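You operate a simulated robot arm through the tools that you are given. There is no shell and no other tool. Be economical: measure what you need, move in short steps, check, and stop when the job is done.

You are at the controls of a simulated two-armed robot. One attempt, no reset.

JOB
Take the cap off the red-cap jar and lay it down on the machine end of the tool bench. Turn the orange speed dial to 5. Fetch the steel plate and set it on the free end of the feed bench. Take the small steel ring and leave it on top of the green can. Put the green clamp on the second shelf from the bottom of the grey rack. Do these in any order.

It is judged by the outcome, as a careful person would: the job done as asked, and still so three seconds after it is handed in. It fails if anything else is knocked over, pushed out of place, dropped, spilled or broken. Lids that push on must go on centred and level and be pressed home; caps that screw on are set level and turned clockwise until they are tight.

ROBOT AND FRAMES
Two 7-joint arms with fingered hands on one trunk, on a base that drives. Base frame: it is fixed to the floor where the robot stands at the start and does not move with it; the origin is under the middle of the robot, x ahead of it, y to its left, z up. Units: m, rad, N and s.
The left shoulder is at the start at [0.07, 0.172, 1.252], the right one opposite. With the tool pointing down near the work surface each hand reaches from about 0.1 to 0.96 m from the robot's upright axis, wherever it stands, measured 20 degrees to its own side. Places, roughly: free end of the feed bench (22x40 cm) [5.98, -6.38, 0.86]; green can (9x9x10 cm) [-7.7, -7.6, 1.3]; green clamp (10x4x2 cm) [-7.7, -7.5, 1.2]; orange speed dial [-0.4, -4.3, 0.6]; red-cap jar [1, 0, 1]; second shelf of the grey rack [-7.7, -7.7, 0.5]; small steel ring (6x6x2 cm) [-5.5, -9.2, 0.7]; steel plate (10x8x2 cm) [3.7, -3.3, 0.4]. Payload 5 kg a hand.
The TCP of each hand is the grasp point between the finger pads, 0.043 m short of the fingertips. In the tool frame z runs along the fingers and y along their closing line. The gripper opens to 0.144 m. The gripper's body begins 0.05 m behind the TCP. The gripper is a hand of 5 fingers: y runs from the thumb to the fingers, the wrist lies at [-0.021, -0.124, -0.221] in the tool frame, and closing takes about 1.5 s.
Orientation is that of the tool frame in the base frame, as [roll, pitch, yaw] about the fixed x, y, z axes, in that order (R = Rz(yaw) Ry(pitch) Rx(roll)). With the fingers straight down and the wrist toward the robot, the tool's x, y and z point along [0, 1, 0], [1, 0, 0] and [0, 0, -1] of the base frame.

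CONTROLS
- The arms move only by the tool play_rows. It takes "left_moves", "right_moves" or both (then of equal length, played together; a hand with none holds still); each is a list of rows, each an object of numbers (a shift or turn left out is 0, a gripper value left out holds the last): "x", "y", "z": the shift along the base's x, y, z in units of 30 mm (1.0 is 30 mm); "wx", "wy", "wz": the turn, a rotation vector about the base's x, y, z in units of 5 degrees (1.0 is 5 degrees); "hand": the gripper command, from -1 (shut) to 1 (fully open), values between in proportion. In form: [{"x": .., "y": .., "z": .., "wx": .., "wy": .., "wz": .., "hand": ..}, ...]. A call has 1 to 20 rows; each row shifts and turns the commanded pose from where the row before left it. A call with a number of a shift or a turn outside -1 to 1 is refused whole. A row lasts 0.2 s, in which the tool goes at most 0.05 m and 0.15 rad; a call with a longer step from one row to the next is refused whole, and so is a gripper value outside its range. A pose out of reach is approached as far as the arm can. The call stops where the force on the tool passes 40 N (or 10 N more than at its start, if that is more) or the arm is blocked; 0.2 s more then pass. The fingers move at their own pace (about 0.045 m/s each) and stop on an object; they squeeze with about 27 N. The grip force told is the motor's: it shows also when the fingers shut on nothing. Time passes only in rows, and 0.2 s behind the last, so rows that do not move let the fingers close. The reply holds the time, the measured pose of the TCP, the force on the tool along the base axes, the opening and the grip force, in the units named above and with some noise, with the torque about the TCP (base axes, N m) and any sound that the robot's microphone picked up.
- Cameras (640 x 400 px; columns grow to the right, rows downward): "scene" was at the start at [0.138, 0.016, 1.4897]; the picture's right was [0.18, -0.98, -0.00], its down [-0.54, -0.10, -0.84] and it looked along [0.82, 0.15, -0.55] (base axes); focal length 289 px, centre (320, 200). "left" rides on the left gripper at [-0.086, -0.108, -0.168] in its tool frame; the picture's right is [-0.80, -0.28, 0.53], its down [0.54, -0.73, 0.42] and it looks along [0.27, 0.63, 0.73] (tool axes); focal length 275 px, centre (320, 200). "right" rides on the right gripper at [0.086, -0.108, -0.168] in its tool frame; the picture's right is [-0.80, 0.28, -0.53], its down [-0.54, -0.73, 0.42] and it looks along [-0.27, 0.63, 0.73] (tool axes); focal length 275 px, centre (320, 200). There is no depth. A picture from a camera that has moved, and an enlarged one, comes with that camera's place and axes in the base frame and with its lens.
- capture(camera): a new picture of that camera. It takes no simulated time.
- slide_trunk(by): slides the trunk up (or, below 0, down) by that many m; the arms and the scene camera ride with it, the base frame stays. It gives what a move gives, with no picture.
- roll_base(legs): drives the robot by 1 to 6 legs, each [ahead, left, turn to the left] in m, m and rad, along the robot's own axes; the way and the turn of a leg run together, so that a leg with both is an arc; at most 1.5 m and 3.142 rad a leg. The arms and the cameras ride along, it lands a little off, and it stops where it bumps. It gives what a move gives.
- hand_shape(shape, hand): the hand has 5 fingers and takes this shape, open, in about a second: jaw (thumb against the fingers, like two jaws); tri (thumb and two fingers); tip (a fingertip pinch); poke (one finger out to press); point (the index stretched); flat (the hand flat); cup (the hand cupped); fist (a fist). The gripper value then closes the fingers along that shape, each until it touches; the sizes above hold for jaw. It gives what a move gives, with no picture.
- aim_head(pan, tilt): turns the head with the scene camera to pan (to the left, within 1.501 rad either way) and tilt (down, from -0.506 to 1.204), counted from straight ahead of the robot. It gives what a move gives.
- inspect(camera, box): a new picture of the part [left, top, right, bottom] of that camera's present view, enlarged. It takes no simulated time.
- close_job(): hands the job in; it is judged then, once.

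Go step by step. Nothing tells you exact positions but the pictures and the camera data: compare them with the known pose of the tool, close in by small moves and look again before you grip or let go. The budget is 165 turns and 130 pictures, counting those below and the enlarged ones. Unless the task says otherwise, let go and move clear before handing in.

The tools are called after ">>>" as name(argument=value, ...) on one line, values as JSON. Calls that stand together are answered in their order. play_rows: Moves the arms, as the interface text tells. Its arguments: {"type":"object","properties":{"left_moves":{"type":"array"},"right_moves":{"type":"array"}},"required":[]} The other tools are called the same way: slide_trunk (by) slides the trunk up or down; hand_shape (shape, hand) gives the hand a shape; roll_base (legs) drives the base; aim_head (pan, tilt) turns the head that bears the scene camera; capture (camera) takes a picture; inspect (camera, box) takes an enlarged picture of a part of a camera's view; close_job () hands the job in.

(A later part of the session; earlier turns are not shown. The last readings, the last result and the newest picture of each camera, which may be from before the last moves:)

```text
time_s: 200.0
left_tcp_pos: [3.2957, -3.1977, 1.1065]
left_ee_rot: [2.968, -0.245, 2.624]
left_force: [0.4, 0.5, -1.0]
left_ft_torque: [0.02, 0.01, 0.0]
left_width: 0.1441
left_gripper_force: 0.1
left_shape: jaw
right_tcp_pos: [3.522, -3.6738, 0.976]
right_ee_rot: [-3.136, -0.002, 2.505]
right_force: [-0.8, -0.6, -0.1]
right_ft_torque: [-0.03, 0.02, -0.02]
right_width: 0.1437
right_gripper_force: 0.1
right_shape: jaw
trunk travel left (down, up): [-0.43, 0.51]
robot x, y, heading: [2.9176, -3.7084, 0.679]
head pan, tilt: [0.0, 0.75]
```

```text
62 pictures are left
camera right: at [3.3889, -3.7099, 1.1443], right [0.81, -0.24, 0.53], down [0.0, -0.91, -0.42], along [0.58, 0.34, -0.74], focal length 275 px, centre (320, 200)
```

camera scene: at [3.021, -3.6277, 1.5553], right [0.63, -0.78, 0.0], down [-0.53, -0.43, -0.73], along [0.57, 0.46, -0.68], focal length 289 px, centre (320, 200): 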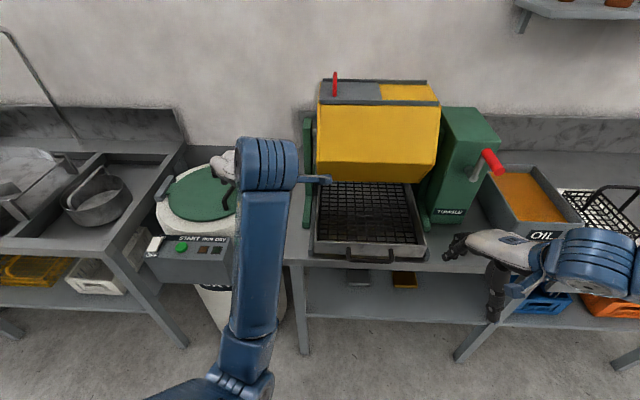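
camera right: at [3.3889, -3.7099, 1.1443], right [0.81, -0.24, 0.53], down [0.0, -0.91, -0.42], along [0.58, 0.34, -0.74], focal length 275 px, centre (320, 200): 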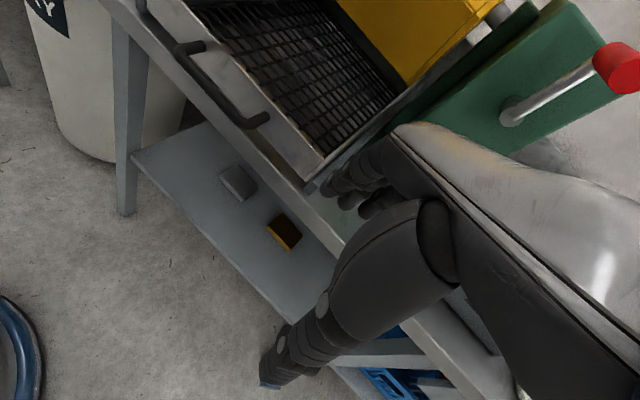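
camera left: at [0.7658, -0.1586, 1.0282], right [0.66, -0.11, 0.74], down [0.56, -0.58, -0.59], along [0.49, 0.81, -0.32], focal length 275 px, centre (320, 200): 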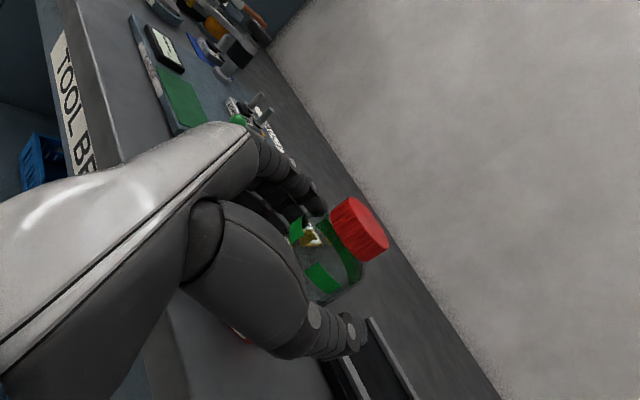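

Before lowering I must get the left arm out of the way. I'll back up, then raise the left hand up and outward.

>>> roll_base(legs=[[-0.35, 0.0, 0]])

>>> play_rows(left_moves=[{"x": -0.4, "y": 0.5, "z": 0.7}, {"x": -0.4, "y": 0.5, "z": 0.7}, {"x": -0.4, "y": 0.5, "z": 0.7}, {"x": -0.4, "y": 0.5, "z": 0.8}, {"x": -0.4, "y": 0.5, "z": 0.9}, {"x": -0.4, "y": 0.5, "z": 0.9}, {"x": -0.4, "y": 0.5, "z": 0.9}, {"x": -0.4, "y": 0.5, "z": 0.9}, {"x": -0.4, "y": 0.5, "z": 0.9}, {"x": -0.4, "y": 0.5, "z": 0.9}, {"x": -0.4, "y": 0.5, "z": 0.9}, {"z": 0.9}, {"z": 0.9}, {"z": 0.9}, {"z": 0.9}])

```text
time_s: 202.2
left_tcp_pos: [3.0234, -3.4188, 1.1076]
left_ee_rot: [2.967, -0.244, 2.619]
left_force: [-0.6, 0.8, 0.1]
left_ft_torque: [0.04, -0.02, -0.01]
left_width: 0.144
left_gripper_force: 0.1
left_shape: jaw
right_tcp_pos: [3.2483, -3.8955, 0.9757]
right_ee_rot: [-3.134, -0.002, 2.5]
right_force: [0.4, -0.9, -0.4]
right_ft_torque: [-0.02, 0.01, -0.02]
right_width: 0.1439
right_gripper_force: 0.0
right_shape: jaw
trunk travel left (down, up): [-0.43, 0.51]
robot x, y, heading: [2.6401, -3.9332, 0.672]
head pan, tilt: [0.0, 0.75]
```

```text
time_s: 205.4
left_tcp_pos: [2.8915, -3.2482, 1.4913]
left_ee_rot: [2.966, -0.245, 2.622]
left_force: [1.2, -0.4, 0.1]
left_ft_torque: [0.0, 0.03, 0.01]
left_width: 0.1441
left_gripper_force: 0.0
left_shape: jaw
left hand out of reach, approached as far as the arm can: row 8
right_tcp_pos: [3.2486, -3.8974, 0.9743]
right_ee_rot: [-3.136, -0.001, 2.501]
right_force: [-0.5, -0.9, 0.0]
right_ft_torque: [0.01, -0.02, -0.02]
right_width: 0.1439
right_gripper_force: 0.0
right_shape: jaw
trunk travel left (down, up): [-0.43, 0.51]
robot x, y, heading: [2.6424, -3.9311, 0.671]
head pan, tilt: [0.0, 0.75]
```

Now lower the trunk 0.40 and bring the right hand to shelf height in front of the bench.

>>> slide_trunk(by=-0.4)

>>> play_rows(right_moves=[{"z": -0.5}, {"z": -0.6}, {"z": -0.6}, {"z": -0.6}, {}])

>>> capture(camera="scene")

```text
time_s: 209.3
left_tcp_pos: [2.8915, -3.2474, 1.0909]
left_ee_rot: [2.965, -0.247, 2.621]
left_force: [-0.7, 0.5, -0.6]
left_ft_torque: [-0.01, -0.02, 0.0]
left_width: 0.1441
left_gripper_force: 0.0
left_shape: jaw
right_tcp_pos: [3.2477, -3.8981, 0.5752]
right_ee_rot: [-3.137, -0.001, 2.501]
right_force: [-0.4, 0.7, -0.7]
right_ft_torque: [-0.01, 0.02, 0.0]
right_width: 0.1437
right_gripper_force: 0.0
right_shape: jaw
trunk travel left (down, up): [-0.03, 0.91]
robot x, y, heading: [2.6431, -3.9304, 0.67]
head pan, tilt: [0.0, 0.75]
```

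```text
time_s: 210.5
left_tcp_pos: [2.8921, -3.2478, 1.0907]
left_ee_rot: [2.966, -0.245, 2.619]
left_force: [0.2, -0.2, 0.2]
left_ft_torque: [0.02, 0.02, -0.01]
left_width: 0.1442
left_gripper_force: 0.0
left_shape: jaw
right_tcp_pos: [3.2499, -3.8965, 0.5069]
right_ee_rot: [-3.137, -0.002, 2.501]
right_force: [0.3, -0.1, 0.4]
right_ft_torque: [0.0, 0.03, -0.02]
right_width: 0.1441
right_gripper_force: 0.0
right_shape: jaw
trunk travel left (down, up): [-0.03, 0.91]
robot x, y, heading: [2.6429, -3.9303, 0.674]
head pan, tilt: [0.0, 0.75]
```

```text
61 pictures are left
camera scene: at [2.7467, -3.8476, 1.1552], right [0.62, -0.78, 0.0], down [-0.53, -0.42, -0.73], along [0.57, 0.46, -0.68], focal length 289 px, centre (320, 200)
```

scene: 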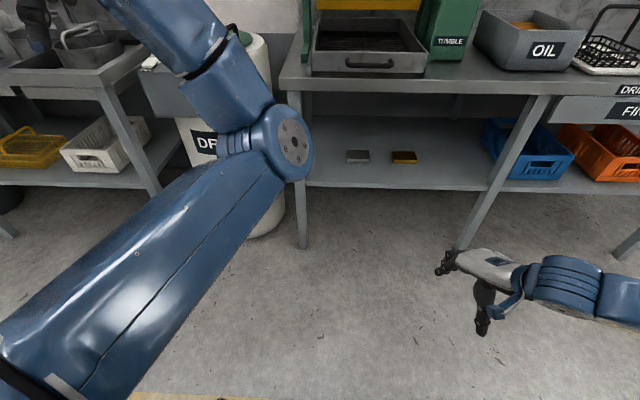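

Plate position refined to about [3.687, -3.31, 0.42]. I'll raise the left hand further, drive in, and extend the right hand under the bench.

>>> play_rows(left_moves=[{"z": 0.9}, {"z": 0.9}, {"z": 0.9}, {"z": 0.9}, {"z": 0.9}, {"z": 0.9}, {"z": 0.9}])

>>> roll_base(legs=[[0.34, 0.05, 0]])

>>> play_rows(right_moves=[{"x": 0.506, "y": 0.846, "wz": -0.21}, {"x": 0.506, "y": 0.846, "wz": -0.21}, {"x": 0.506, "y": 0.846, "wz": -0.21}, {"x": 0.506, "y": 0.846, "wz": -0.21}, {"x": 0.506, "y": 0.846, "wz": -0.21}, {"x": 0.506, "y": 0.846, "wz": -0.21}, {"x": 0.506, "y": 0.846, "wz": -0.21}, {"x": 0.506, "y": 0.846, "wz": -0.21}, {}])

>>> capture(camera="right")

>>> capture(camera="scene")

```text
time_s: 212.1
left_tcp_pos: [2.8898, -3.2484, 1.2787]
left_ee_rot: [2.964, -0.244, 2.62]
left_force: [0.0, -0.6, 0.3]
left_ft_torque: [0.01, 0.02, 0.0]
left_width: 0.1442
left_gripper_force: 0.0
left_shape: jaw
right_tcp_pos: [3.2488, -3.8976, 0.5077]
right_ee_rot: [-3.135, -0.002, 2.502]
right_force: [0.1, -0.1, -0.4]
right_ft_torque: [0.02, 0.0, 0.03]
right_width: 0.1436
right_gripper_force: 0.2
right_shape: jaw
trunk travel left (down, up): [-0.03, 0.91]
robot x, y, heading: [2.6397, -3.9302, 0.671]
head pan, tilt: [0.0, 0.75]
```

```text
time_s: 214.3
left_tcp_pos: [3.1212, -2.9952, 1.2774]
left_ee_rot: [2.967, -0.246, 2.623]
left_force: [1.5, 0.5, -0.4]
left_ft_torque: [0.0, 0.07, 0.05]
left_width: 0.1439
left_gripper_force: 0.0
left_shape: jaw
right_tcp_pos: [3.4823, -3.6443, 0.5073]
right_ee_rot: [-3.135, -0.002, 2.507]
right_force: [-0.5, -1.0, -0.1]
right_ft_torque: [-0.02, 0.01, 0.01]
right_width: 0.1441
right_gripper_force: 0.1
right_shape: jaw
trunk travel left (down, up): [-0.03, 0.91]
robot x, y, heading: [2.8728, -3.6778, 0.671]
head pan, tilt: [0.0, 0.75]
```

```text
time_s: 216.3
left_tcp_pos: [3.1196, -2.9955, 1.2785]
left_ee_rot: [2.965, -0.246, 2.624]
left_force: [-0.2, -0.2, -0.2]
left_ft_torque: [0.03, 0.0, -0.02]
left_width: 0.144
left_gripper_force: 0.0
left_shape: jaw
right_tcp_pos: [3.6044, -3.4408, 0.5081]
right_ee_rot: [-3.137, -0.002, 2.359]
right_force: [1.2, 0.1, 1.2]
right_ft_torque: [-0.03, -0.01, -0.02]
right_width: 0.144
right_gripper_force: 0.0
right_shape: jaw
trunk travel left (down, up): [-0.03, 0.91]
robot x, y, heading: [2.879, -3.6771, 0.678]
head pan, tilt: [0.0, 0.75]
```

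```text
60 pictures are left
camera right: at [3.4667, -3.4563, 0.6766], right [0.77, -0.36, 0.53], down [-0.13, -0.9, -0.42], along [0.63, 0.25, -0.74], focal length 275 px, centre (320, 200)
```

right: 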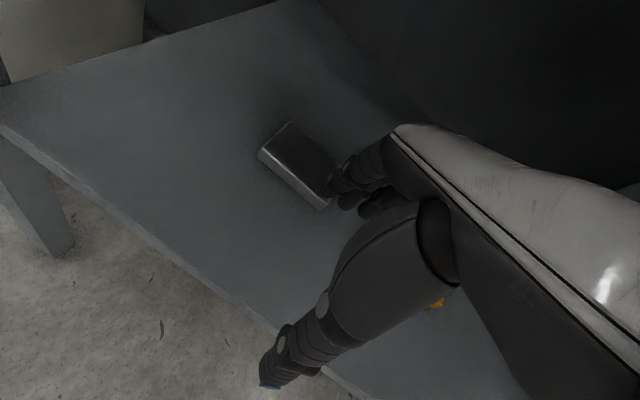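

```text
59 pictures are left
camera scene: at [2.9801, -3.597, 1.1553], right [0.63, -0.78, 0.0], down [-0.53, -0.43, -0.73], along [0.57, 0.46, -0.68], focal length 289 px, centre (320, 200)
```

scene: 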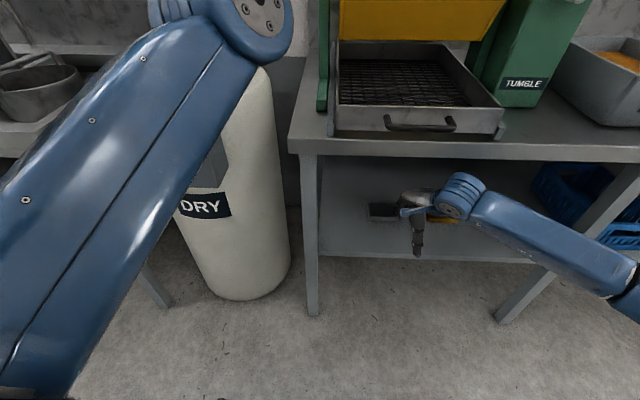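

The plate's centre is at about [3.678, -3.316], its long side along the bench. Move over it, then lower.

>>> play_rows(right_moves=[{"x": 0.49, "y": 0.83, "wz": -0.25}, {"x": 0.49, "y": 0.83, "wz": -0.25}, {"x": 0.49, "y": 0.83, "wz": -0.25}, {"x": 0.49, "y": 0.83, "wz": -0.25}, {"x": 0.49, "y": 0.83, "wz": -0.2}, {}, {"z": -0.4}, {"z": -0.4}, {"z": -0.3}, {}])

>>> inspect(camera="scene", box=[330, 140, 490, 260])

>>> capture(camera="right")

```text
time_s: 218.5
left_tcp_pos: [3.1208, -2.9947, 1.2781]
left_ee_rot: [2.965, -0.246, 2.625]
left_force: [0.1, 0.0, 0.3]
left_ft_torque: [-0.01, 0.01, -0.02]
left_width: 0.1441
left_gripper_force: 0.1
left_shape: jaw
right_tcp_pos: [3.6796, -3.314, 0.4722]
right_ee_rot: [-3.137, -0.002, 2.254]
right_force: [-0.1, 0.1, -0.4]
right_ft_torque: [-0.01, 0.01, -0.02]
right_width: 0.144
right_gripper_force: 0.2
right_shape: jaw
trunk travel left (down, up): [-0.03, 0.91]
robot x, y, heading: [2.8763, -3.6809, 0.672]
head pan, tilt: [0.0, 0.75]
```

```text
3.33 times, centred on (410, 200) of scene
camera zoom: at [2.9802, -3.5966, 1.1552], right [0.63, -0.78, 0.0], down [-0.53, -0.43, -0.73], along [0.57, 0.46, -0.68], focal length 965 px, centre (20, 200)
```

zoom: 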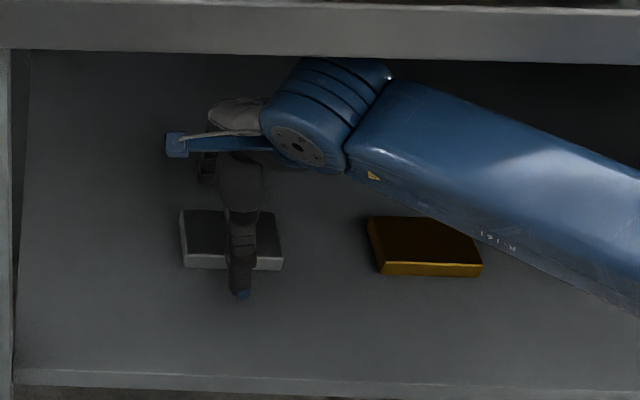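

```text
57 pictures are left
camera right: at [3.5401, -3.3161, 0.6412], right [0.73, -0.44, 0.53], down [-0.22, -0.88, -0.42], along [0.65, 0.19, -0.74], focal length 275 px, centre (320, 200)
```

right: 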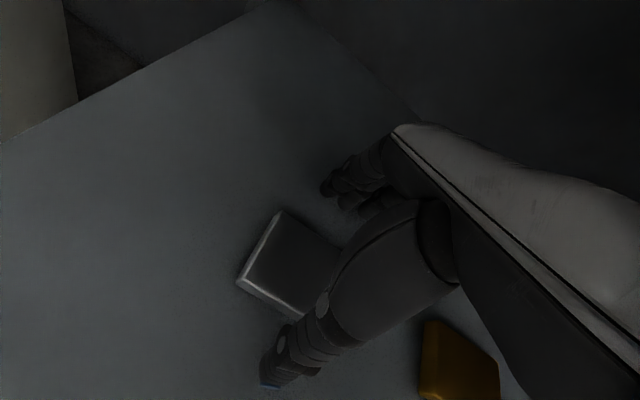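

Well aligned. Lower gently toward the shelf, then close.

>>> play_rows(right_moves=[{"z": -0.15}, {"z": -0.15}, {"z": -0.15}, {"z": -0.1}, {}])

```text
time_s: 219.8
left_tcp_pos: [3.12, -2.9964, 1.2782]
left_ee_rot: [2.965, -0.245, 2.623]
left_force: [0.8, 0.3, 0.4]
left_ft_torque: [-0.02, 0.04, -0.02]
left_width: 0.1441
left_gripper_force: 0.2
left_shape: jaw
right_tcp_pos: [3.683, -3.3134, 0.4668]
right_ee_rot: [3.133, -0.009, 2.256]
right_force: [-2.0, -4.8, 24.2]
right_ft_torque: [0.76, -1.54, -0.19]
right_width: 0.1408
right_gripper_force: 0.0
right_shape: jaw
trunk travel left (down, up): [-0.03, 0.91]
robot x, y, heading: [2.8755, -3.6822, 0.67]
head pan, tilt: [0.0, 0.75]
stopped in row 5 (right hand): the force on the tool passed its limit (the readings are from after the stop); the commanded pose is now the measured one
```

Fingertips touched the shelf. Raise 3 mm and close on the plate.

>>> play_rows(right_moves=[{"z": 0.12}, {"hand": 0.2}, {}, {}, {"hand": -1}, {}, {}, {}, {}])

>>> inspect(camera="scene", box=[330, 140, 490, 260])

```text
time_s: 221.8
left_tcp_pos: [3.118, -2.9965, 1.2806]
left_ee_rot: [2.962, -0.244, 2.625]
left_force: [-0.3, -0.3, 0.4]
left_ft_torque: [0.0, 0.0, -0.01]
left_width: 0.1443
left_gripper_force: 0.1
left_shape: jaw
right_tcp_pos: [3.6784, -3.3132, 0.4687]
right_ee_rot: [3.136, -0.002, 2.254]
right_force: [-5.3, -0.8, 34.6]
right_ft_torque: [-0.65, 1.35, 0.17]
right_width: 0.067
right_gripper_force: 26.9
right_shape: jaw
trunk travel left (down, up): [-0.03, 0.91]
robot x, y, heading: [2.8769, -3.6811, 0.676]
head pan, tilt: [0.0, 0.75]
```

```text
3.33 times, centred on (410, 200) of scene
camera zoom: at [2.9771, -3.5979, 1.1557], right [0.63, -0.78, 0.0], down [-0.53, -0.43, -0.73], along [0.57, 0.46, -0.68], focal length 965 px, centre (20, 200)
```

zoom: 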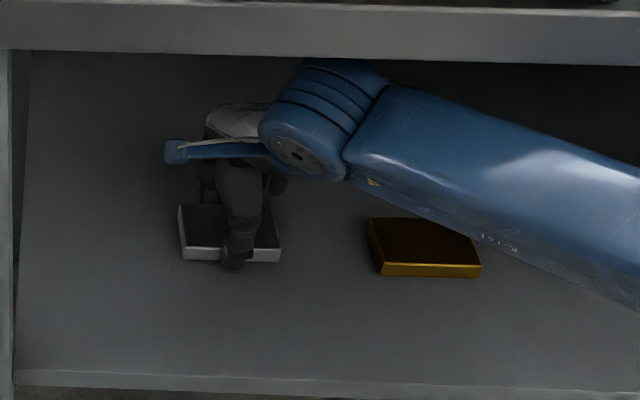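

Gripped. Lift 6 cm and check that the plate comes along.

>>> play_rows(right_moves=[{"z": 0.3}, {"z": 0.5}, {"z": 0.6}, {"z": 0.6}, {}])

>>> inspect(camera="scene", box=[330, 140, 490, 260])

```text
time_s: 223.0
left_tcp_pos: [3.1219, -2.9942, 1.2777]
left_ee_rot: [2.968, -0.245, 2.624]
left_force: [0.3, 0.6, -0.4]
left_ft_torque: [0.01, 0.0, 0.0]
left_width: 0.144
left_gripper_force: 0.0
left_shape: jaw
right_tcp_pos: [3.6808, -3.3144, 0.524]
right_ee_rot: [-3.139, -0.004, 2.256]
right_force: [0.2, 0.2, -5.2]
right_ft_torque: [0.01, 0.05, -0.01]
right_width: 0.0657
right_gripper_force: 27.0
right_shape: jaw
trunk travel left (down, up): [-0.03, 0.91]
robot x, y, heading: [2.8769, -3.6821, 0.675]
head pan, tilt: [0.0, 0.75]
```

```text
3.33 times, centred on (410, 200) of scene
camera zoom: at [2.9809, -3.5964, 1.155], right [0.63, -0.78, 0.0], down [-0.53, -0.43, -0.73], along [0.57, 0.46, -0.68], focal length 965 px, centre (20, 200)
```

zoom: 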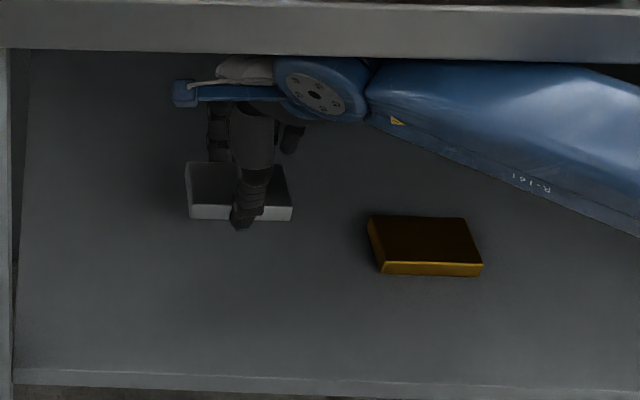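

The plate is held (5 N). I'll back straight out from under the bench with the base, then raise the trunk.

>>> roll_base(legs=[[-0.45, 0, 0]])

>>> slide_trunk(by=0.4)

>>> play_rows(right_moves=[{"z": 0.9}, {"z": 0.9}, {"z": 0.9}, {"z": 0.9}, {"z": 0.9}, {"z": 0.9}, {"z": 0.9}, {"z": 0.9}])

```text
time_s: 225.7
left_tcp_pos: [2.7651, -3.2815, 1.2773]
left_ee_rot: [2.965, -0.246, 2.627]
left_force: [0.7, -0.8, 0.5]
left_ft_torque: [0.04, -0.04, -0.02]
left_width: 0.144
left_gripper_force: 0.1
left_shape: jaw
right_tcp_pos: [3.3253, -3.5993, 0.5261]
right_ee_rot: [3.141, -0.004, 2.256]
right_force: [-0.8, -0.2, -4.2]
right_ft_torque: [-0.01, 0.01, 0.02]
right_width: 0.0658
right_gripper_force: 27.1
right_shape: jaw
trunk travel left (down, up): [-0.03, 0.91]
robot x, y, heading: [2.5217, -3.966, 0.676]
head pan, tilt: [0.0, 0.75]
```

```text
time_s: 229.6
left_tcp_pos: [2.7663, -3.2806, 1.6785]
left_ee_rot: [2.967, -0.245, 2.623]
left_force: [0.1, -0.3, 0.1]
left_ft_torque: [0.03, 0.0, 0.0]
left_width: 0.1438
left_gripper_force: 0.0
left_shape: jaw
right_tcp_pos: [3.3253, -3.5985, 0.9242]
right_ee_rot: [-3.141, -0.003, 2.255]
right_force: [0.0, -1.0, -5.8]
right_ft_torque: [0.01, 0.03, 0.0]
right_width: 0.0661
right_gripper_force: 27.1
right_shape: jaw
trunk travel left (down, up): [-0.43, 0.51]
robot x, y, heading: [2.5216, -3.9636, 0.675]
head pan, tilt: [0.0, 0.75]
```

```text
time_s: 231.4
left_tcp_pos: [2.7652, -3.2794, 1.679]
left_ee_rot: [2.965, -0.245, 2.625]
left_force: [-1.0, 0.1, -0.1]
left_ft_torque: [-0.02, -0.05, 0.0]
left_width: 0.1437
left_gripper_force: 0.1
left_shape: jaw
right_tcp_pos: [3.3249, -3.5997, 1.1407]
right_ee_rot: [-3.14, -0.003, 2.255]
right_force: [-0.3, -1.6, -6.4]
right_ft_torque: [0.0, 0.0, -0.01]
right_width: 0.0658
right_gripper_force: 27.0
right_shape: jaw
trunk travel left (down, up): [-0.43, 0.51]
robot x, y, heading: [2.5234, -3.9628, 0.679]
head pan, tilt: [0.0, 0.75]
```

Holding firmly at height. I'll back off slightly and strafe right along the aisle to the feed bench.

>>> roll_base(legs=[[-0.15, 0, 0], [0, -1.5, 0], [0, -1.5, 0], [0, -0.8, 0]])

>>> capture(camera="scene")

```text
time_s: 250.6
left_tcp_pos: [4.9788, -6.3834, 1.6784]
left_ee_rot: [2.967, -0.246, 2.589]
left_force: [-0.3, 0.9, 0.5]
left_ft_torque: [-0.01, 0.01, 0.0]
left_width: 0.1441
left_gripper_force: 0.0
left_shape: jaw
right_tcp_pos: [5.5277, -6.7231, 1.1404]
right_ee_rot: [3.141, -0.003, 2.219]
right_force: [0.2, 0.3, -5.3]
right_ft_torque: [0.01, 0.03, 0.03]
right_width: 0.0656
right_gripper_force: 26.6
right_shape: jaw
trunk travel left (down, up): [-0.43, 0.51]
robot x, y, heading: [4.7092, -7.0611, 0.641]
head pan, tilt: [0.0, 0.75]
```

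```text
54 pictures are left
camera scene: at [4.8172, -6.9803, 1.5551], right [0.6, -0.8, 0.0], down [-0.55, -0.41, -0.73], along [0.59, 0.44, -0.68], focal length 289 px, centre (320, 200)
```

scene: 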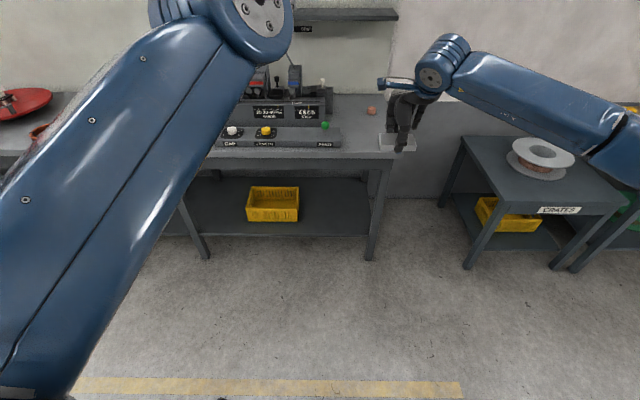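

The free end of the feed bench should be at pixel (364, 123), at its right end. Let me zoom.

>>> inspect(camera="scene", box=[280, 60, 440, 180])

```text
3.33 times, centred on (360, 120) of scene
camera zoom: at [4.8172, -6.9803, 1.5551], right [0.6, -0.8, 0.0], down [-0.55, -0.41, -0.73], along [0.59, 0.44, -0.68], focal length 965 px, centre (187, 467)
```

zoom: 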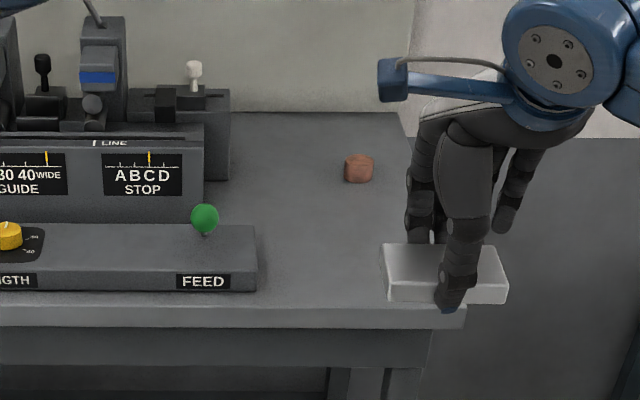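

The free area is right of the FEED console; the target is about [5.92, -6.42], clear of the small reddish cube. Driving forward 0.49 m puts the plate over it.

>>> roll_base(legs=[[0.49, 0, 0]])

>>> aim_head(pan=-0.25, tilt=0.75)

>>> capture(camera="scene")

```text
time_s: 253.5
left_tcp_pos: [5.3647, -6.0854, 1.6785]
left_ee_rot: [2.965, -0.247, 2.601]
left_force: [0.2, 0.3, 0.7]
left_ft_torque: [-0.02, -0.04, -0.05]
left_width: 0.144
left_gripper_force: 0.1
left_shape: jaw
right_tcp_pos: [5.9185, -6.4161, 1.1408]
right_ee_rot: [3.141, -0.005, 2.229]
right_force: [-0.7, -0.1, -5.8]
right_ft_torque: [0.04, -0.02, 0.0]
right_width: 0.0656
right_gripper_force: 26.8
right_shape: jaw
trunk travel left (down, up): [-0.43, 0.51]
robot x, y, heading: [5.1081, -6.7638, 0.654]
head pan, tilt: [0.0, 0.75]
```

```text
time_s: 254.3
left_tcp_pos: [5.3676, -6.0837, 1.6772]
left_ee_rot: [2.969, -0.246, 2.602]
left_force: [0.0, 0.9, 0.1]
left_ft_torque: [-0.01, 0.05, 0.02]
left_width: 0.1441
left_gripper_force: 0.0
left_shape: jaw
right_tcp_pos: [5.919, -6.4157, 1.1382]
right_ee_rot: [-3.14, -0.003, 2.231]
right_force: [0.0, -0.8, -6.0]
right_ft_torque: [0.0, 0.07, 0.02]
right_width: 0.0656
right_gripper_force: 27.4
right_shape: jaw
trunk travel left (down, up): [-0.43, 0.51]
robot x, y, heading: [5.1061, -6.763, 0.649]
head pan, tilt: [-0.25, 0.75]
```

```text
52 pictures are left
camera scene: at [5.2228, -6.6991, 1.555], right [0.39, -0.92, 0.0], down [-0.63, -0.27, -0.73], along [0.67, 0.29, -0.68], focal length 289 px, centre (320, 200)
```

scene: 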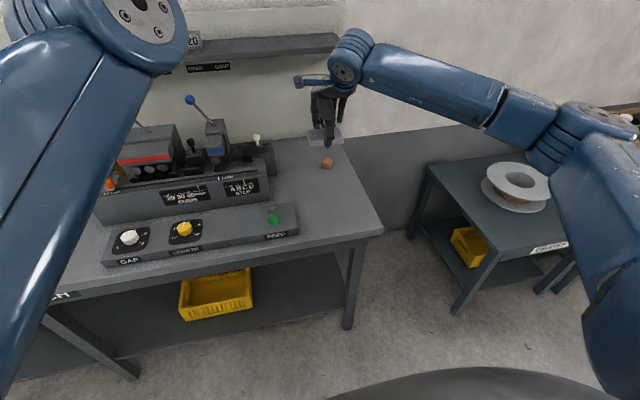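

The drop spot is clear. Descend.

>>> play_rows(right_moves=[{"z": -0.9}, {"z": -0.9}, {"z": -0.9}, {"z": -0.9}, {"z": -0.9}, {"z": -0.9}, {"z": -0.8}, {"z": -0.4}, {"z": -0.2}, {}])

>>> inspect(camera="scene", box=[240, 130, 400, 250])

```text
time_s: 256.5
left_tcp_pos: [5.3671, -6.0836, 1.678]
left_ee_rot: [2.965, -0.247, 2.601]
left_force: [-0.5, -0.5, -0.9]
left_ft_torque: [0.01, 0.02, 0.01]
left_width: 0.1441
left_gripper_force: 0.0
left_shape: jaw
right_tcp_pos: [5.9192, -6.419, 0.9368]
right_ee_rot: [3.141, -0.006, 2.232]
right_force: [0.3, -0.1, -5.3]
right_ft_torque: [0.02, 0.04, 0.02]
right_width: 0.0658
right_gripper_force: 26.6
right_shape: jaw
trunk travel left (down, up): [-0.43, 0.51]
robot x, y, heading: [5.1048, -6.7594, 0.649]
head pan, tilt: [-0.25, 0.75]
```

```text
3.33 times, centred on (320, 190) of scene
camera zoom: at [5.2223, -6.6996, 1.5551], right [0.39, -0.92, 0.0], down [-0.63, -0.27, -0.73], along [0.67, 0.29, -0.68], focal length 965 px, centre (320, 233)
```

zoom: 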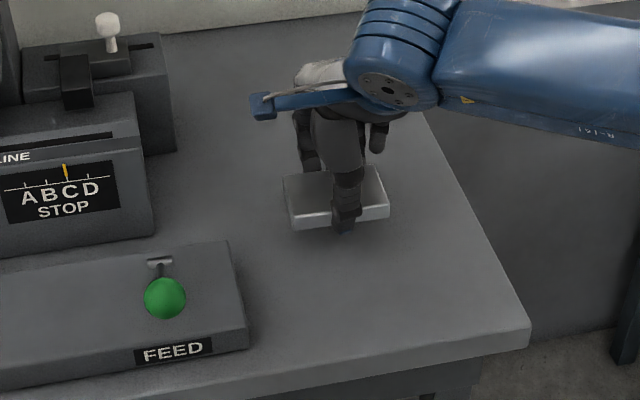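

A little more, in small steps until contact.

>>> play_rows(right_moves=[{"z": -0.2}, {"z": -0.2}, {"z": -0.2}, {}])

```text
time_s: 257.5
left_tcp_pos: [5.3661, -6.0845, 1.6769]
left_ee_rot: [2.964, -0.246, 2.602]
left_force: [0.3, -0.6, -0.2]
left_ft_torque: [0.03, 0.0, -0.02]
left_width: 0.1443
left_gripper_force: 0.1
left_shape: jaw
right_tcp_pos: [5.9199, -6.4174, 0.9177]
right_ee_rot: [3.14, -0.003, 2.232]
right_force: [-0.3, 0.8, -4.4]
right_ft_torque: [-0.01, 0.02, 0.03]
right_width: 0.0655
right_gripper_force: 27.2
right_shape: jaw
trunk travel left (down, up): [-0.43, 0.51]
robot x, y, heading: [5.1055, -6.7604, 0.648]
head pan, tilt: [-0.25, 0.75]
```

>>> play_rows(right_moves=[{"z": -0.12}, {"z": -0.12}, {"z": -0.12}, {}])

```text
time_s: 258.5
left_tcp_pos: [5.3657, -6.0854, 1.6775]
left_ee_rot: [2.966, -0.245, 2.602]
left_force: [-0.5, -0.4, -0.9]
left_ft_torque: [0.0, 0.01, 0.0]
left_width: 0.1438
left_gripper_force: 0.0
left_shape: jaw
right_tcp_pos: [5.9185, -6.4171, 0.9083]
right_ee_rot: [3.142, -0.004, 2.23]
right_force: [0.2, -0.7, -5.5]
right_ft_torque: [0.01, 0.02, 0.0]
right_width: 0.0658
right_gripper_force: 27.0
right_shape: jaw
trunk travel left (down, up): [-0.43, 0.51]
robot x, y, heading: [5.1056, -6.7682, 0.654]
head pan, tilt: [-0.25, 0.75]
```

Still hanging free at 0.908; a few more millimetres.

>>> play_rows(right_moves=[{"z": -0.1}, {"z": -0.1}, {"z": -0.1}, {}])

```text
time_s: 259.5
left_tcp_pos: [5.3642, -6.0853, 1.6794]
left_ee_rot: [2.964, -0.243, 2.6]
left_force: [0.1, -0.2, 0.0]
left_ft_torque: [0.0, 0.0, 0.0]
left_width: 0.1439
left_gripper_force: 0.2
left_shape: jaw
right_tcp_pos: [5.9192, -6.415, 0.9043]
right_ee_rot: [3.137, -0.005, 2.23]
right_force: [3.1, -2.1, 20.0]
right_ft_torque: [-0.25, 0.29, -0.01]
right_width: 0.0659
right_gripper_force: 27.1
right_shape: jaw
trunk travel left (down, up): [-0.43, 0.51]
robot x, y, heading: [5.1075, -6.762, 0.646]
head pan, tilt: [-0.25, 0.75]
```

Contact. Release with a small opening and rise.

>>> play_rows(right_moves=[{"z": 0.05}, {"hand": 0.0}, {"hand": 0.35}, {}, {}, {"z": 0.3}, {"z": 0.8}, {"z": 0.9}, {"z": 0.9}, {"z": 0.9}, {"z": 0.9}, {"z": 0.9}, {"z": 0.9}])

>>> inspect(camera="scene", box=[240, 130, 400, 250])

```text
time_s: 262.3
left_tcp_pos: [5.3653, -6.0835, 1.678]
left_ee_rot: [2.966, -0.244, 2.601]
left_force: [0.0, -0.1, 1.0]
left_ft_torque: [0.03, -0.01, 0.0]
left_width: 0.1441
left_gripper_force: 0.0
left_shape: jaw
right_tcp_pos: [5.919, -6.4153, 1.0963]
right_ee_rot: [3.14, -0.005, 2.231]
right_force: [-0.1, -0.7, -0.9]
right_ft_torque: [-0.01, -0.05, -0.02]
right_width: 0.0969
right_gripper_force: 0.1
right_shape: jaw
trunk travel left (down, up): [-0.43, 0.51]
robot x, y, heading: [5.107, -6.7626, 0.649]
head pan, tilt: [-0.25, 0.75]
```

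```text
3.33 times, centred on (320, 190) of scene
camera zoom: at [5.2207, -6.7, 1.5552], right [0.39, -0.92, 0.0], down [-0.63, -0.27, -0.73], along [0.67, 0.29, -0.68], focal length 965 px, centre (320, 233)
```

zoom: 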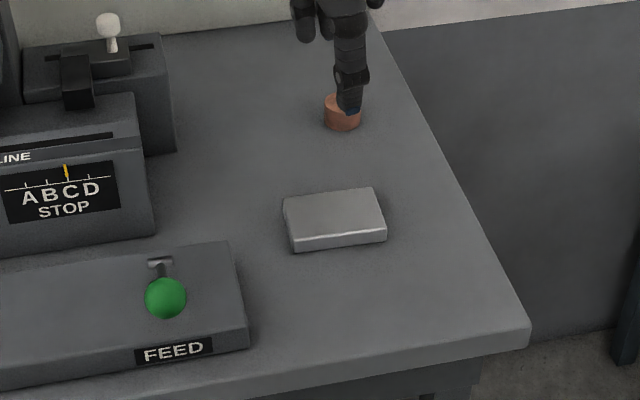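

The plate lies well on the free end. Now back into the aisle and return along it toward the orange dial near [-0.4, -4.3, 0.6].

>>> roll_base(legs=[[-0.65, 0, 0], [0, 0, 1.607], [1.5, 0, 0], [1.5, 0, 0], [1.2, 0, 0]])

>>> aim_head(pan=0.7, tilt=0.35)

>>> capture(camera="scene")

```text
time_s: 289.5
left_tcp_pos: [1.2618, -3.6477, 1.6793]
left_ee_rot: [2.966, -0.244, -2.069]
left_force: [-0.3, 0.0, 0.8]
left_ft_torque: [0.03, 0.0, 0.0]
left_width: 0.1442
left_gripper_force: 0.1
left_shape: jaw
right_tcp_pos: [1.5676, -3.082, 1.0973]
right_ee_rot: [3.142, -0.004, -2.439]
right_force: [0.2, -1.4, 0.6]
right_ft_torque: [0.04, 0.0, 0.0]
right_width: 0.0972
right_gripper_force: 0.1
right_shape: jaw
trunk travel left (down, up): [-0.43, 0.51]
robot x, y, heading: [1.9541, -3.8831, 2.266]
head pan, tilt: [-0.25, 0.75]
```

```text
time_s: 290.8
left_tcp_pos: [1.2615, -3.6483, 1.6788]
left_ee_rot: [2.966, -0.246, -2.069]
left_force: [-0.2, -0.8, -0.6]
left_ft_torque: [0.01, 0.0, 0.0]
left_width: 0.1439
left_gripper_force: 0.1
left_shape: jaw
right_tcp_pos: [1.5682, -3.0809, 1.0962]
right_ee_rot: [-3.141, -0.005, -2.439]
right_force: [-0.2, -0.1, -0.6]
right_ft_torque: [0.0, 0.0, 0.01]
right_width: 0.097
right_gripper_force: 0.0
right_shape: jaw
trunk travel left (down, up): [-0.43, 0.51]
robot x, y, heading: [1.9529, -3.8807, 2.268]
head pan, tilt: [0.7, 0.351]
```

```text
49 pictures are left
camera scene: at [1.8265, -3.824, 1.5908], right [0.18, 0.98, 0.0], down [0.34, -0.06, -0.94], along [-0.92, 0.17, -0.34], focal length 289 px, centre (320, 200)
```

scene: 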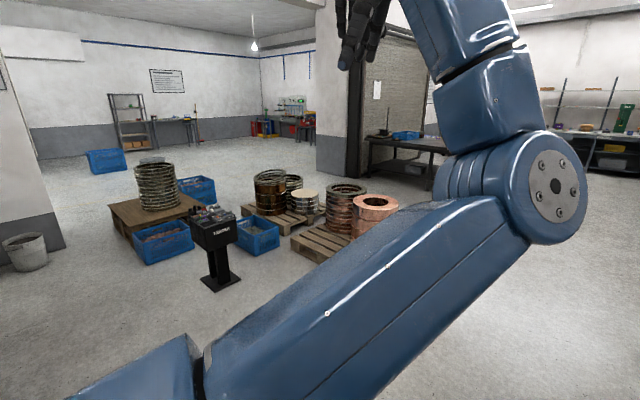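

The pedestal control panel at pixel (212, 225) holds the dial. Zoom in on it.

>>> inspect(camera="scene", box=[180, 195, 250, 245])

```text
8.00 times, centred on (215, 220) of scene
camera zoom: at [1.8265, -3.824, 1.5908], right [0.18, 0.98, 0.0], down [0.34, -0.06, -0.94], along [-0.92, 0.17, -0.34], focal length 2315 px, centre (1160, 40)
```

zoom: 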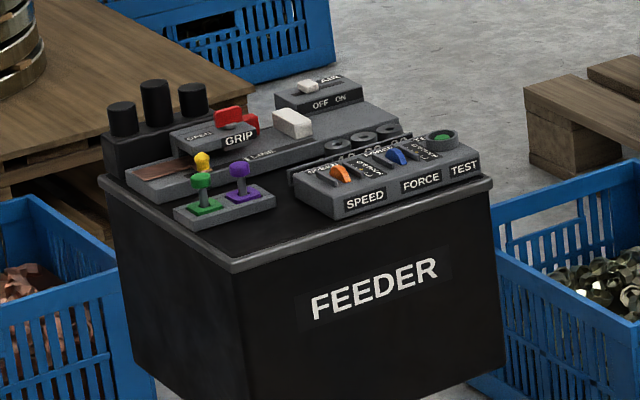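

The panel faces the aisle, with the orange SPEED dial at about [-0.45, -4.25]. I'll turn to face it and approach, stopping short to look.

>>> roll_base(legs=[[0, 0, 1.559], [0, -1.09, 0], [1.0, 0, 0]])

>>> aim_head(pan=-0.15, tilt=0.75)

>>> capture(camera="scene")

```text
time_s: 304.9
left_tcp_pos: [0.255, -4.3065, 1.6782]
left_ee_rot: [2.965, -0.245, -0.52]
left_force: [-0.2, -0.2, 0.2]
left_ft_torque: [0.02, 0.03, 0.01]
left_width: 0.1437
left_gripper_force: 0.0
left_shape: jaw
right_tcp_pos: [-0.3052, -3.9869, 1.097]
right_ee_rot: [3.141, -0.003, -0.89]
right_force: [0.1, 0.4, -0.3]
right_ft_torque: [0.0, 0.03, -0.01]
right_width: 0.0971
right_gripper_force: 0.0
right_shape: jaw
trunk travel left (down, up): [-0.43, 0.51]
robot x, y, heading: [0.5005, -3.6234, -2.467]
head pan, tilt: [0.7, 0.351]
```

```text
time_s: 306.0
left_tcp_pos: [0.2526, -4.3051, 1.6789]
left_ee_rot: [2.965, -0.244, -0.521]
left_force: [0.5, 0.3, 1.0]
left_ft_torque: [0.02, 0.02, -0.02]
left_width: 0.144
left_gripper_force: 0.2
left_shape: jaw
right_tcp_pos: [-0.306, -3.9875, 1.0968]
right_ee_rot: [3.141, -0.006, -0.892]
right_force: [0.2, -0.3, -0.2]
right_ft_torque: [0.0, 0.03, 0.0]
right_width: 0.0969
right_gripper_force: 0.1
right_shape: jaw
trunk travel left (down, up): [-0.43, 0.51]
robot x, y, heading: [0.4993, -3.6257, -2.469]
head pan, tilt: [-0.15, 0.75]
```

```text
47 pictures are left
camera scene: at [0.3888, -3.6945, 1.5552], right [-0.5, 0.87, 0.0], down [0.59, 0.34, -0.73], along [-0.63, -0.36, -0.68], focal length 289 px, centre (320, 200)
```

scene: 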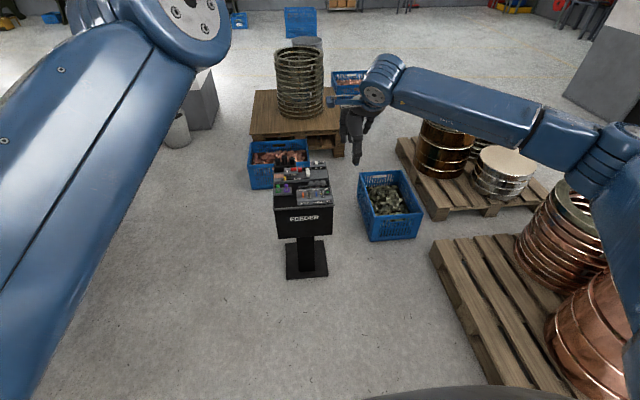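

>>> inspect(camera="scene", box=[268, 158, 340, 218])

```text
6.67 times, centred on (304, 188) of scene
camera zoom: at [0.3888, -3.6945, 1.5552], right [-0.5, 0.87, 0.0], down [0.59, 0.34, -0.73], along [-0.63, -0.36, -0.68], focal length 1929 px, centre (427, 280)
```

zoom: 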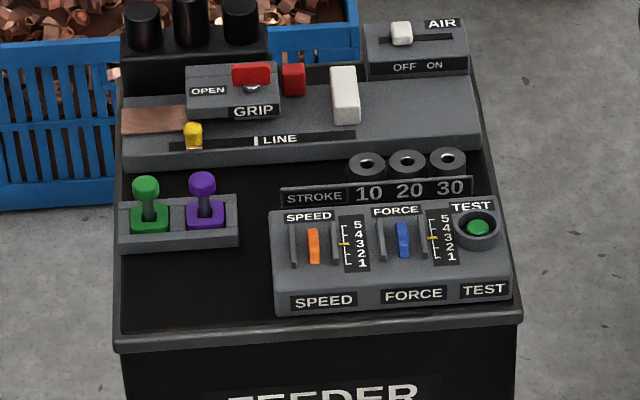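

The SPEED dial is an orange thumbwheel (now pointing at 3, scale 1–5 going away from me) at about [-0.41, -4.24, 0.68]. I'll drive closer and ready a poking finger.

>>> roll_base(legs=[[0.37, 0.09, 0]])

>>> slide_trunk(by=-0.2)

>>> hand_shape(hand="right", shape="poke")

>>> aim_head(pan=-0.15, tilt=0.95)

>>> capture(camera="scene")

>>> capture(camera="right")

```text
time_s: 308.4
left_tcp_pos: [0.0209, -4.5998, 1.6801]
left_ee_rot: [2.965, -0.244, -0.524]
left_force: [0.2, 0.1, -0.8]
left_ft_torque: [-0.03, 0.03, 0.02]
left_width: 0.1441
left_gripper_force: 0.1
left_shape: jaw
right_tcp_pos: [-0.5389, -4.2802, 1.0992]
right_ee_rot: [3.139, -0.005, -0.893]
right_force: [-0.3, 0.1, 0.4]
right_ft_torque: [0.01, 0.02, 0.02]
right_width: 0.0972
right_gripper_force: 0.0
right_shape: jaw
trunk travel left (down, up): [-0.43, 0.51]
robot x, y, heading: [0.2695, -3.9184, -2.475]
head pan, tilt: [-0.15, 0.75]
```

```text
time_s: 310.6
left_tcp_pos: [0.0203, -4.6002, 1.4798]
left_ee_rot: [2.962, -0.244, -0.523]
left_force: [-0.1, -0.7, 0.4]
left_ft_torque: [-0.02, 0.04, -0.02]
left_width: 0.1442
left_gripper_force: 0.0
left_shape: jaw
right_tcp_pos: [-0.5377, -4.2805, 0.8978]
right_ee_rot: [3.141, -0.006, -0.893]
right_force: [-0.4, -0.4, 0.6]
right_ft_torque: [-0.01, 0.06, -0.01]
right_width: 0.0971
right_gripper_force: 0.1
right_shape: jaw
trunk travel left (down, up): [-0.23, 0.71]
robot x, y, heading: [0.2688, -3.9215, -2.477]
head pan, tilt: [-0.15, 0.75]
```

```text
time_s: 311.5
left_tcp_pos: [0.0198, -4.602, 1.4789]
left_ee_rot: [2.964, -0.244, -0.523]
left_force: [0.3, -0.3, 0.3]
left_ft_torque: [0.05, -0.04, -0.03]
left_width: 0.1443
left_gripper_force: 0.1
left_shape: jaw
right_tcp_pos: [-0.54, -4.2815, 0.8971]
right_ee_rot: [-3.141, -0.006, -0.895]
right_force: [-0.4, 0.3, 0.2]
right_ft_torque: [0.0, 0.02, 0.02]
right_width: 0.0002
right_gripper_force: 0.0
right_shape: poke
trunk travel left (down, up): [-0.23, 0.71]
robot x, y, heading: [0.2637, -3.9176, -2.472]
head pan, tilt: [-0.15, 0.75]
```

```text
time_s: 312.2
left_tcp_pos: [0.019, -4.6015, 1.4791]
left_ee_rot: [2.963, -0.244, -0.524]
left_force: [-0.3, 0.2, -0.3]
left_ft_torque: [0.01, 0.01, 0.01]
left_width: 0.144
left_gripper_force: 0.0
left_shape: jaw
right_tcp_pos: [-0.5385, -4.2811, 0.8968]
right_ee_rot: [-3.141, -0.005, -0.894]
right_force: [0.6, 0.7, -0.2]
right_ft_torque: [0.0, 0.0, 0.01]
right_width: 0.0
right_gripper_force: 0.1
right_shape: poke
trunk travel left (down, up): [-0.23, 0.71]
robot x, y, heading: [0.2715, -3.9196, -2.473]
head pan, tilt: [-0.15, 0.949]
```

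```text
45 pictures are left
camera scene: at [0.1656, -3.9855, 1.3397], right [-0.49, 0.87, 0.0], down [0.71, 0.4, -0.58], along [-0.51, -0.29, -0.81], focal length 289 px, centre (320, 200)
```

scene: 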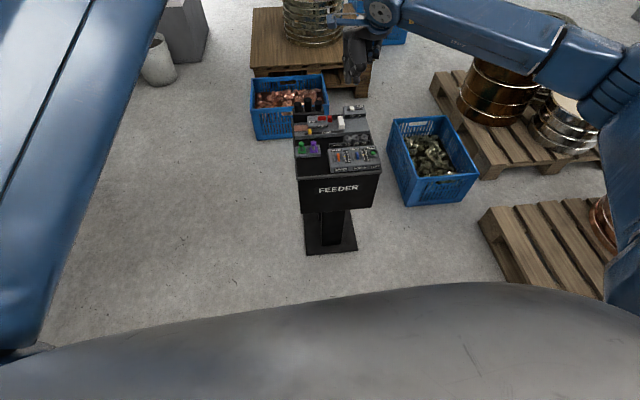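

```text
44 pictures are left
camera right: at [-0.4018, -4.2792, 1.0646], right [-0.72, 0.45, 0.53], down [0.23, 0.88, -0.43], along [-0.65, -0.19, -0.73], focal length 275 px, centre (320, 200)
```

right: 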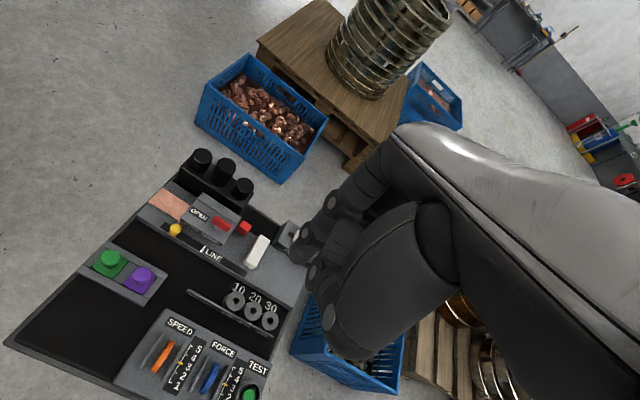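

>>> inspect(camera="scene", box=[280, 20, 420, 190])

```text
2.35 times, centred on (350, 105) of scene
camera zoom: at [0.1656, -3.9855, 1.3397], right [-0.49, 0.87, 0.0], down [0.71, 0.4, -0.58], along [-0.51, -0.29, -0.81], focal length 681 px, centre (249, 424)
```

zoom: 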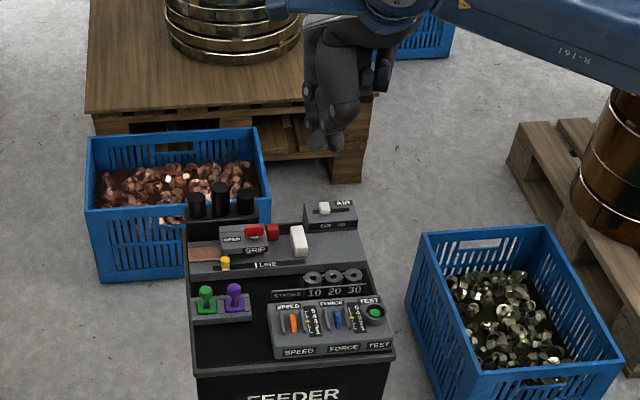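

The poking fingertip lies about 4 cm below the TCP. I'll hover it over the orange wheel at about [-0.428, -4.255].

>>> play_rows(right_moves=[{"x": 0.6, "y": 0.15}, {"x": 0.6, "y": 0.15}, {"x": 0.6, "y": 0.15}, {"x": 0.6, "y": 0.15}, {"x": 0.6, "y": 0.15}, {"x": 0.65, "y": 0.15}, {"z": -0.8}, {"z": -0.8}, {"z": -0.8}, {"z": -0.8}, {"z": -0.7}, {}])

>>> inspect(camera="scene", box=[300, 110, 400, 180])

>>> capture(camera="right")

```text
time_s: 314.8
left_tcp_pos: [0.0191, -4.601, 1.4787]
left_ee_rot: [2.963, -0.245, -0.523]
left_force: [0.6, -0.3, 0.4]
left_ft_torque: [0.01, 0.0, 0.03]
left_width: 0.1439
left_gripper_force: 0.1
left_shape: jaw
right_tcp_pos: [-0.4308, -4.2527, 0.7794]
right_ee_rot: [3.141, -0.003, -0.894]
right_force: [0.6, -0.1, 0.2]
right_ft_torque: [0.0, -0.01, 0.0]
right_width: 0.0001
right_gripper_force: 0.0
right_shape: poke
trunk travel left (down, up): [-0.23, 0.71]
robot x, y, heading: [0.2682, -3.9182, -2.473]
head pan, tilt: [-0.15, 0.949]
```

```text
5.71 times, centred on (350, 145) of scene
camera zoom: at [0.1659, -3.9855, 1.3397], right [-0.49, 0.87, 0.0], down [0.71, 0.4, -0.58], along [-0.51, -0.29, -0.81], focal length 1654 px, centre (149, 514)
```

zoom: 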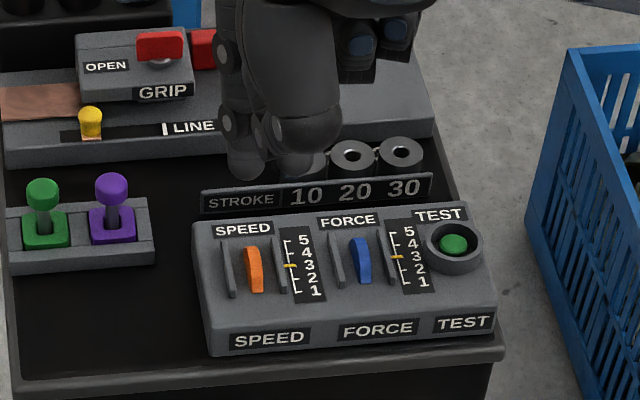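

```text
41 pictures are left
camera right: at [-0.2932, -4.2512, 0.9468], right [-0.72, 0.45, 0.53], down [0.23, 0.88, -0.43], along [-0.65, -0.19, -0.73], focal length 275 px, centre (320, 200)
```

right: 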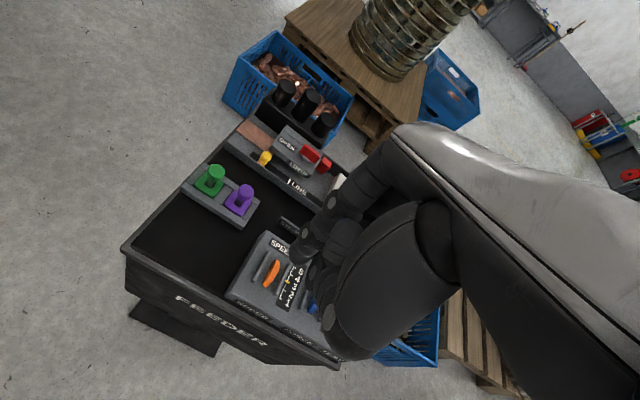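

The poke shape leaves another knuckle level with the tip; I'll try the "point" shape for a longer index, and look.

>>> hand_shape(hand="right", shape="point")

>>> inspect(camera="scene", box=[300, 110, 400, 180])

>>> inspect(camera="right", box=[200, 180, 400, 360])

```text
time_s: 315.7
left_tcp_pos: [0.0186, -4.6014, 1.4791]
left_ee_rot: [2.963, -0.243, -0.523]
left_force: [0.1, -0.8, -0.4]
left_ft_torque: [0.0, 0.02, 0.01]
left_width: 0.144
left_gripper_force: 0.0
left_shape: jaw
right_tcp_pos: [-0.4311, -4.2532, 0.7785]
right_ee_rot: [-3.141, -0.004, -0.894]
right_force: [0.3, -0.6, 1.2]
right_ft_torque: [-0.01, 0.0, 0.02]
right_width: 0.0
right_gripper_force: 0.0
right_shape: point
trunk travel left (down, up): [-0.23, 0.71]
robot x, y, heading: [0.2713, -3.9211, -2.47]
head pan, tilt: [-0.15, 0.949]
```

```text
5.71 times, centred on (350, 145) of scene
camera zoom: at [0.1657, -3.9855, 1.3397], right [-0.49, 0.87, 0.0], down [0.71, 0.4, -0.58], along [-0.51, -0.29, -0.81], focal length 1654 px, centre (149, 514)
```

zoom: 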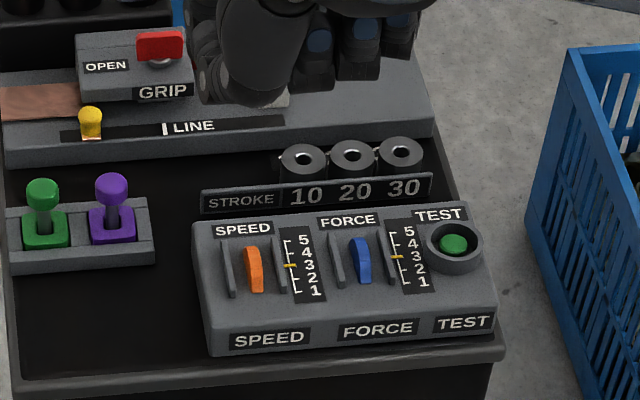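

```text
2.22 times, centred on (300, 270) of right
camera zoom: at [-0.2934, -4.2513, 0.9469], right [-0.72, 0.45, 0.53], down [0.23, 0.88, -0.43], along [-0.65, -0.19, -0.73], focal length 612 px, centre (364, 44)
```

zoom: 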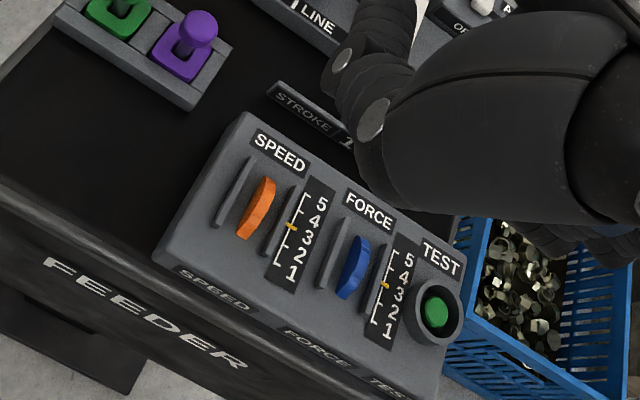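

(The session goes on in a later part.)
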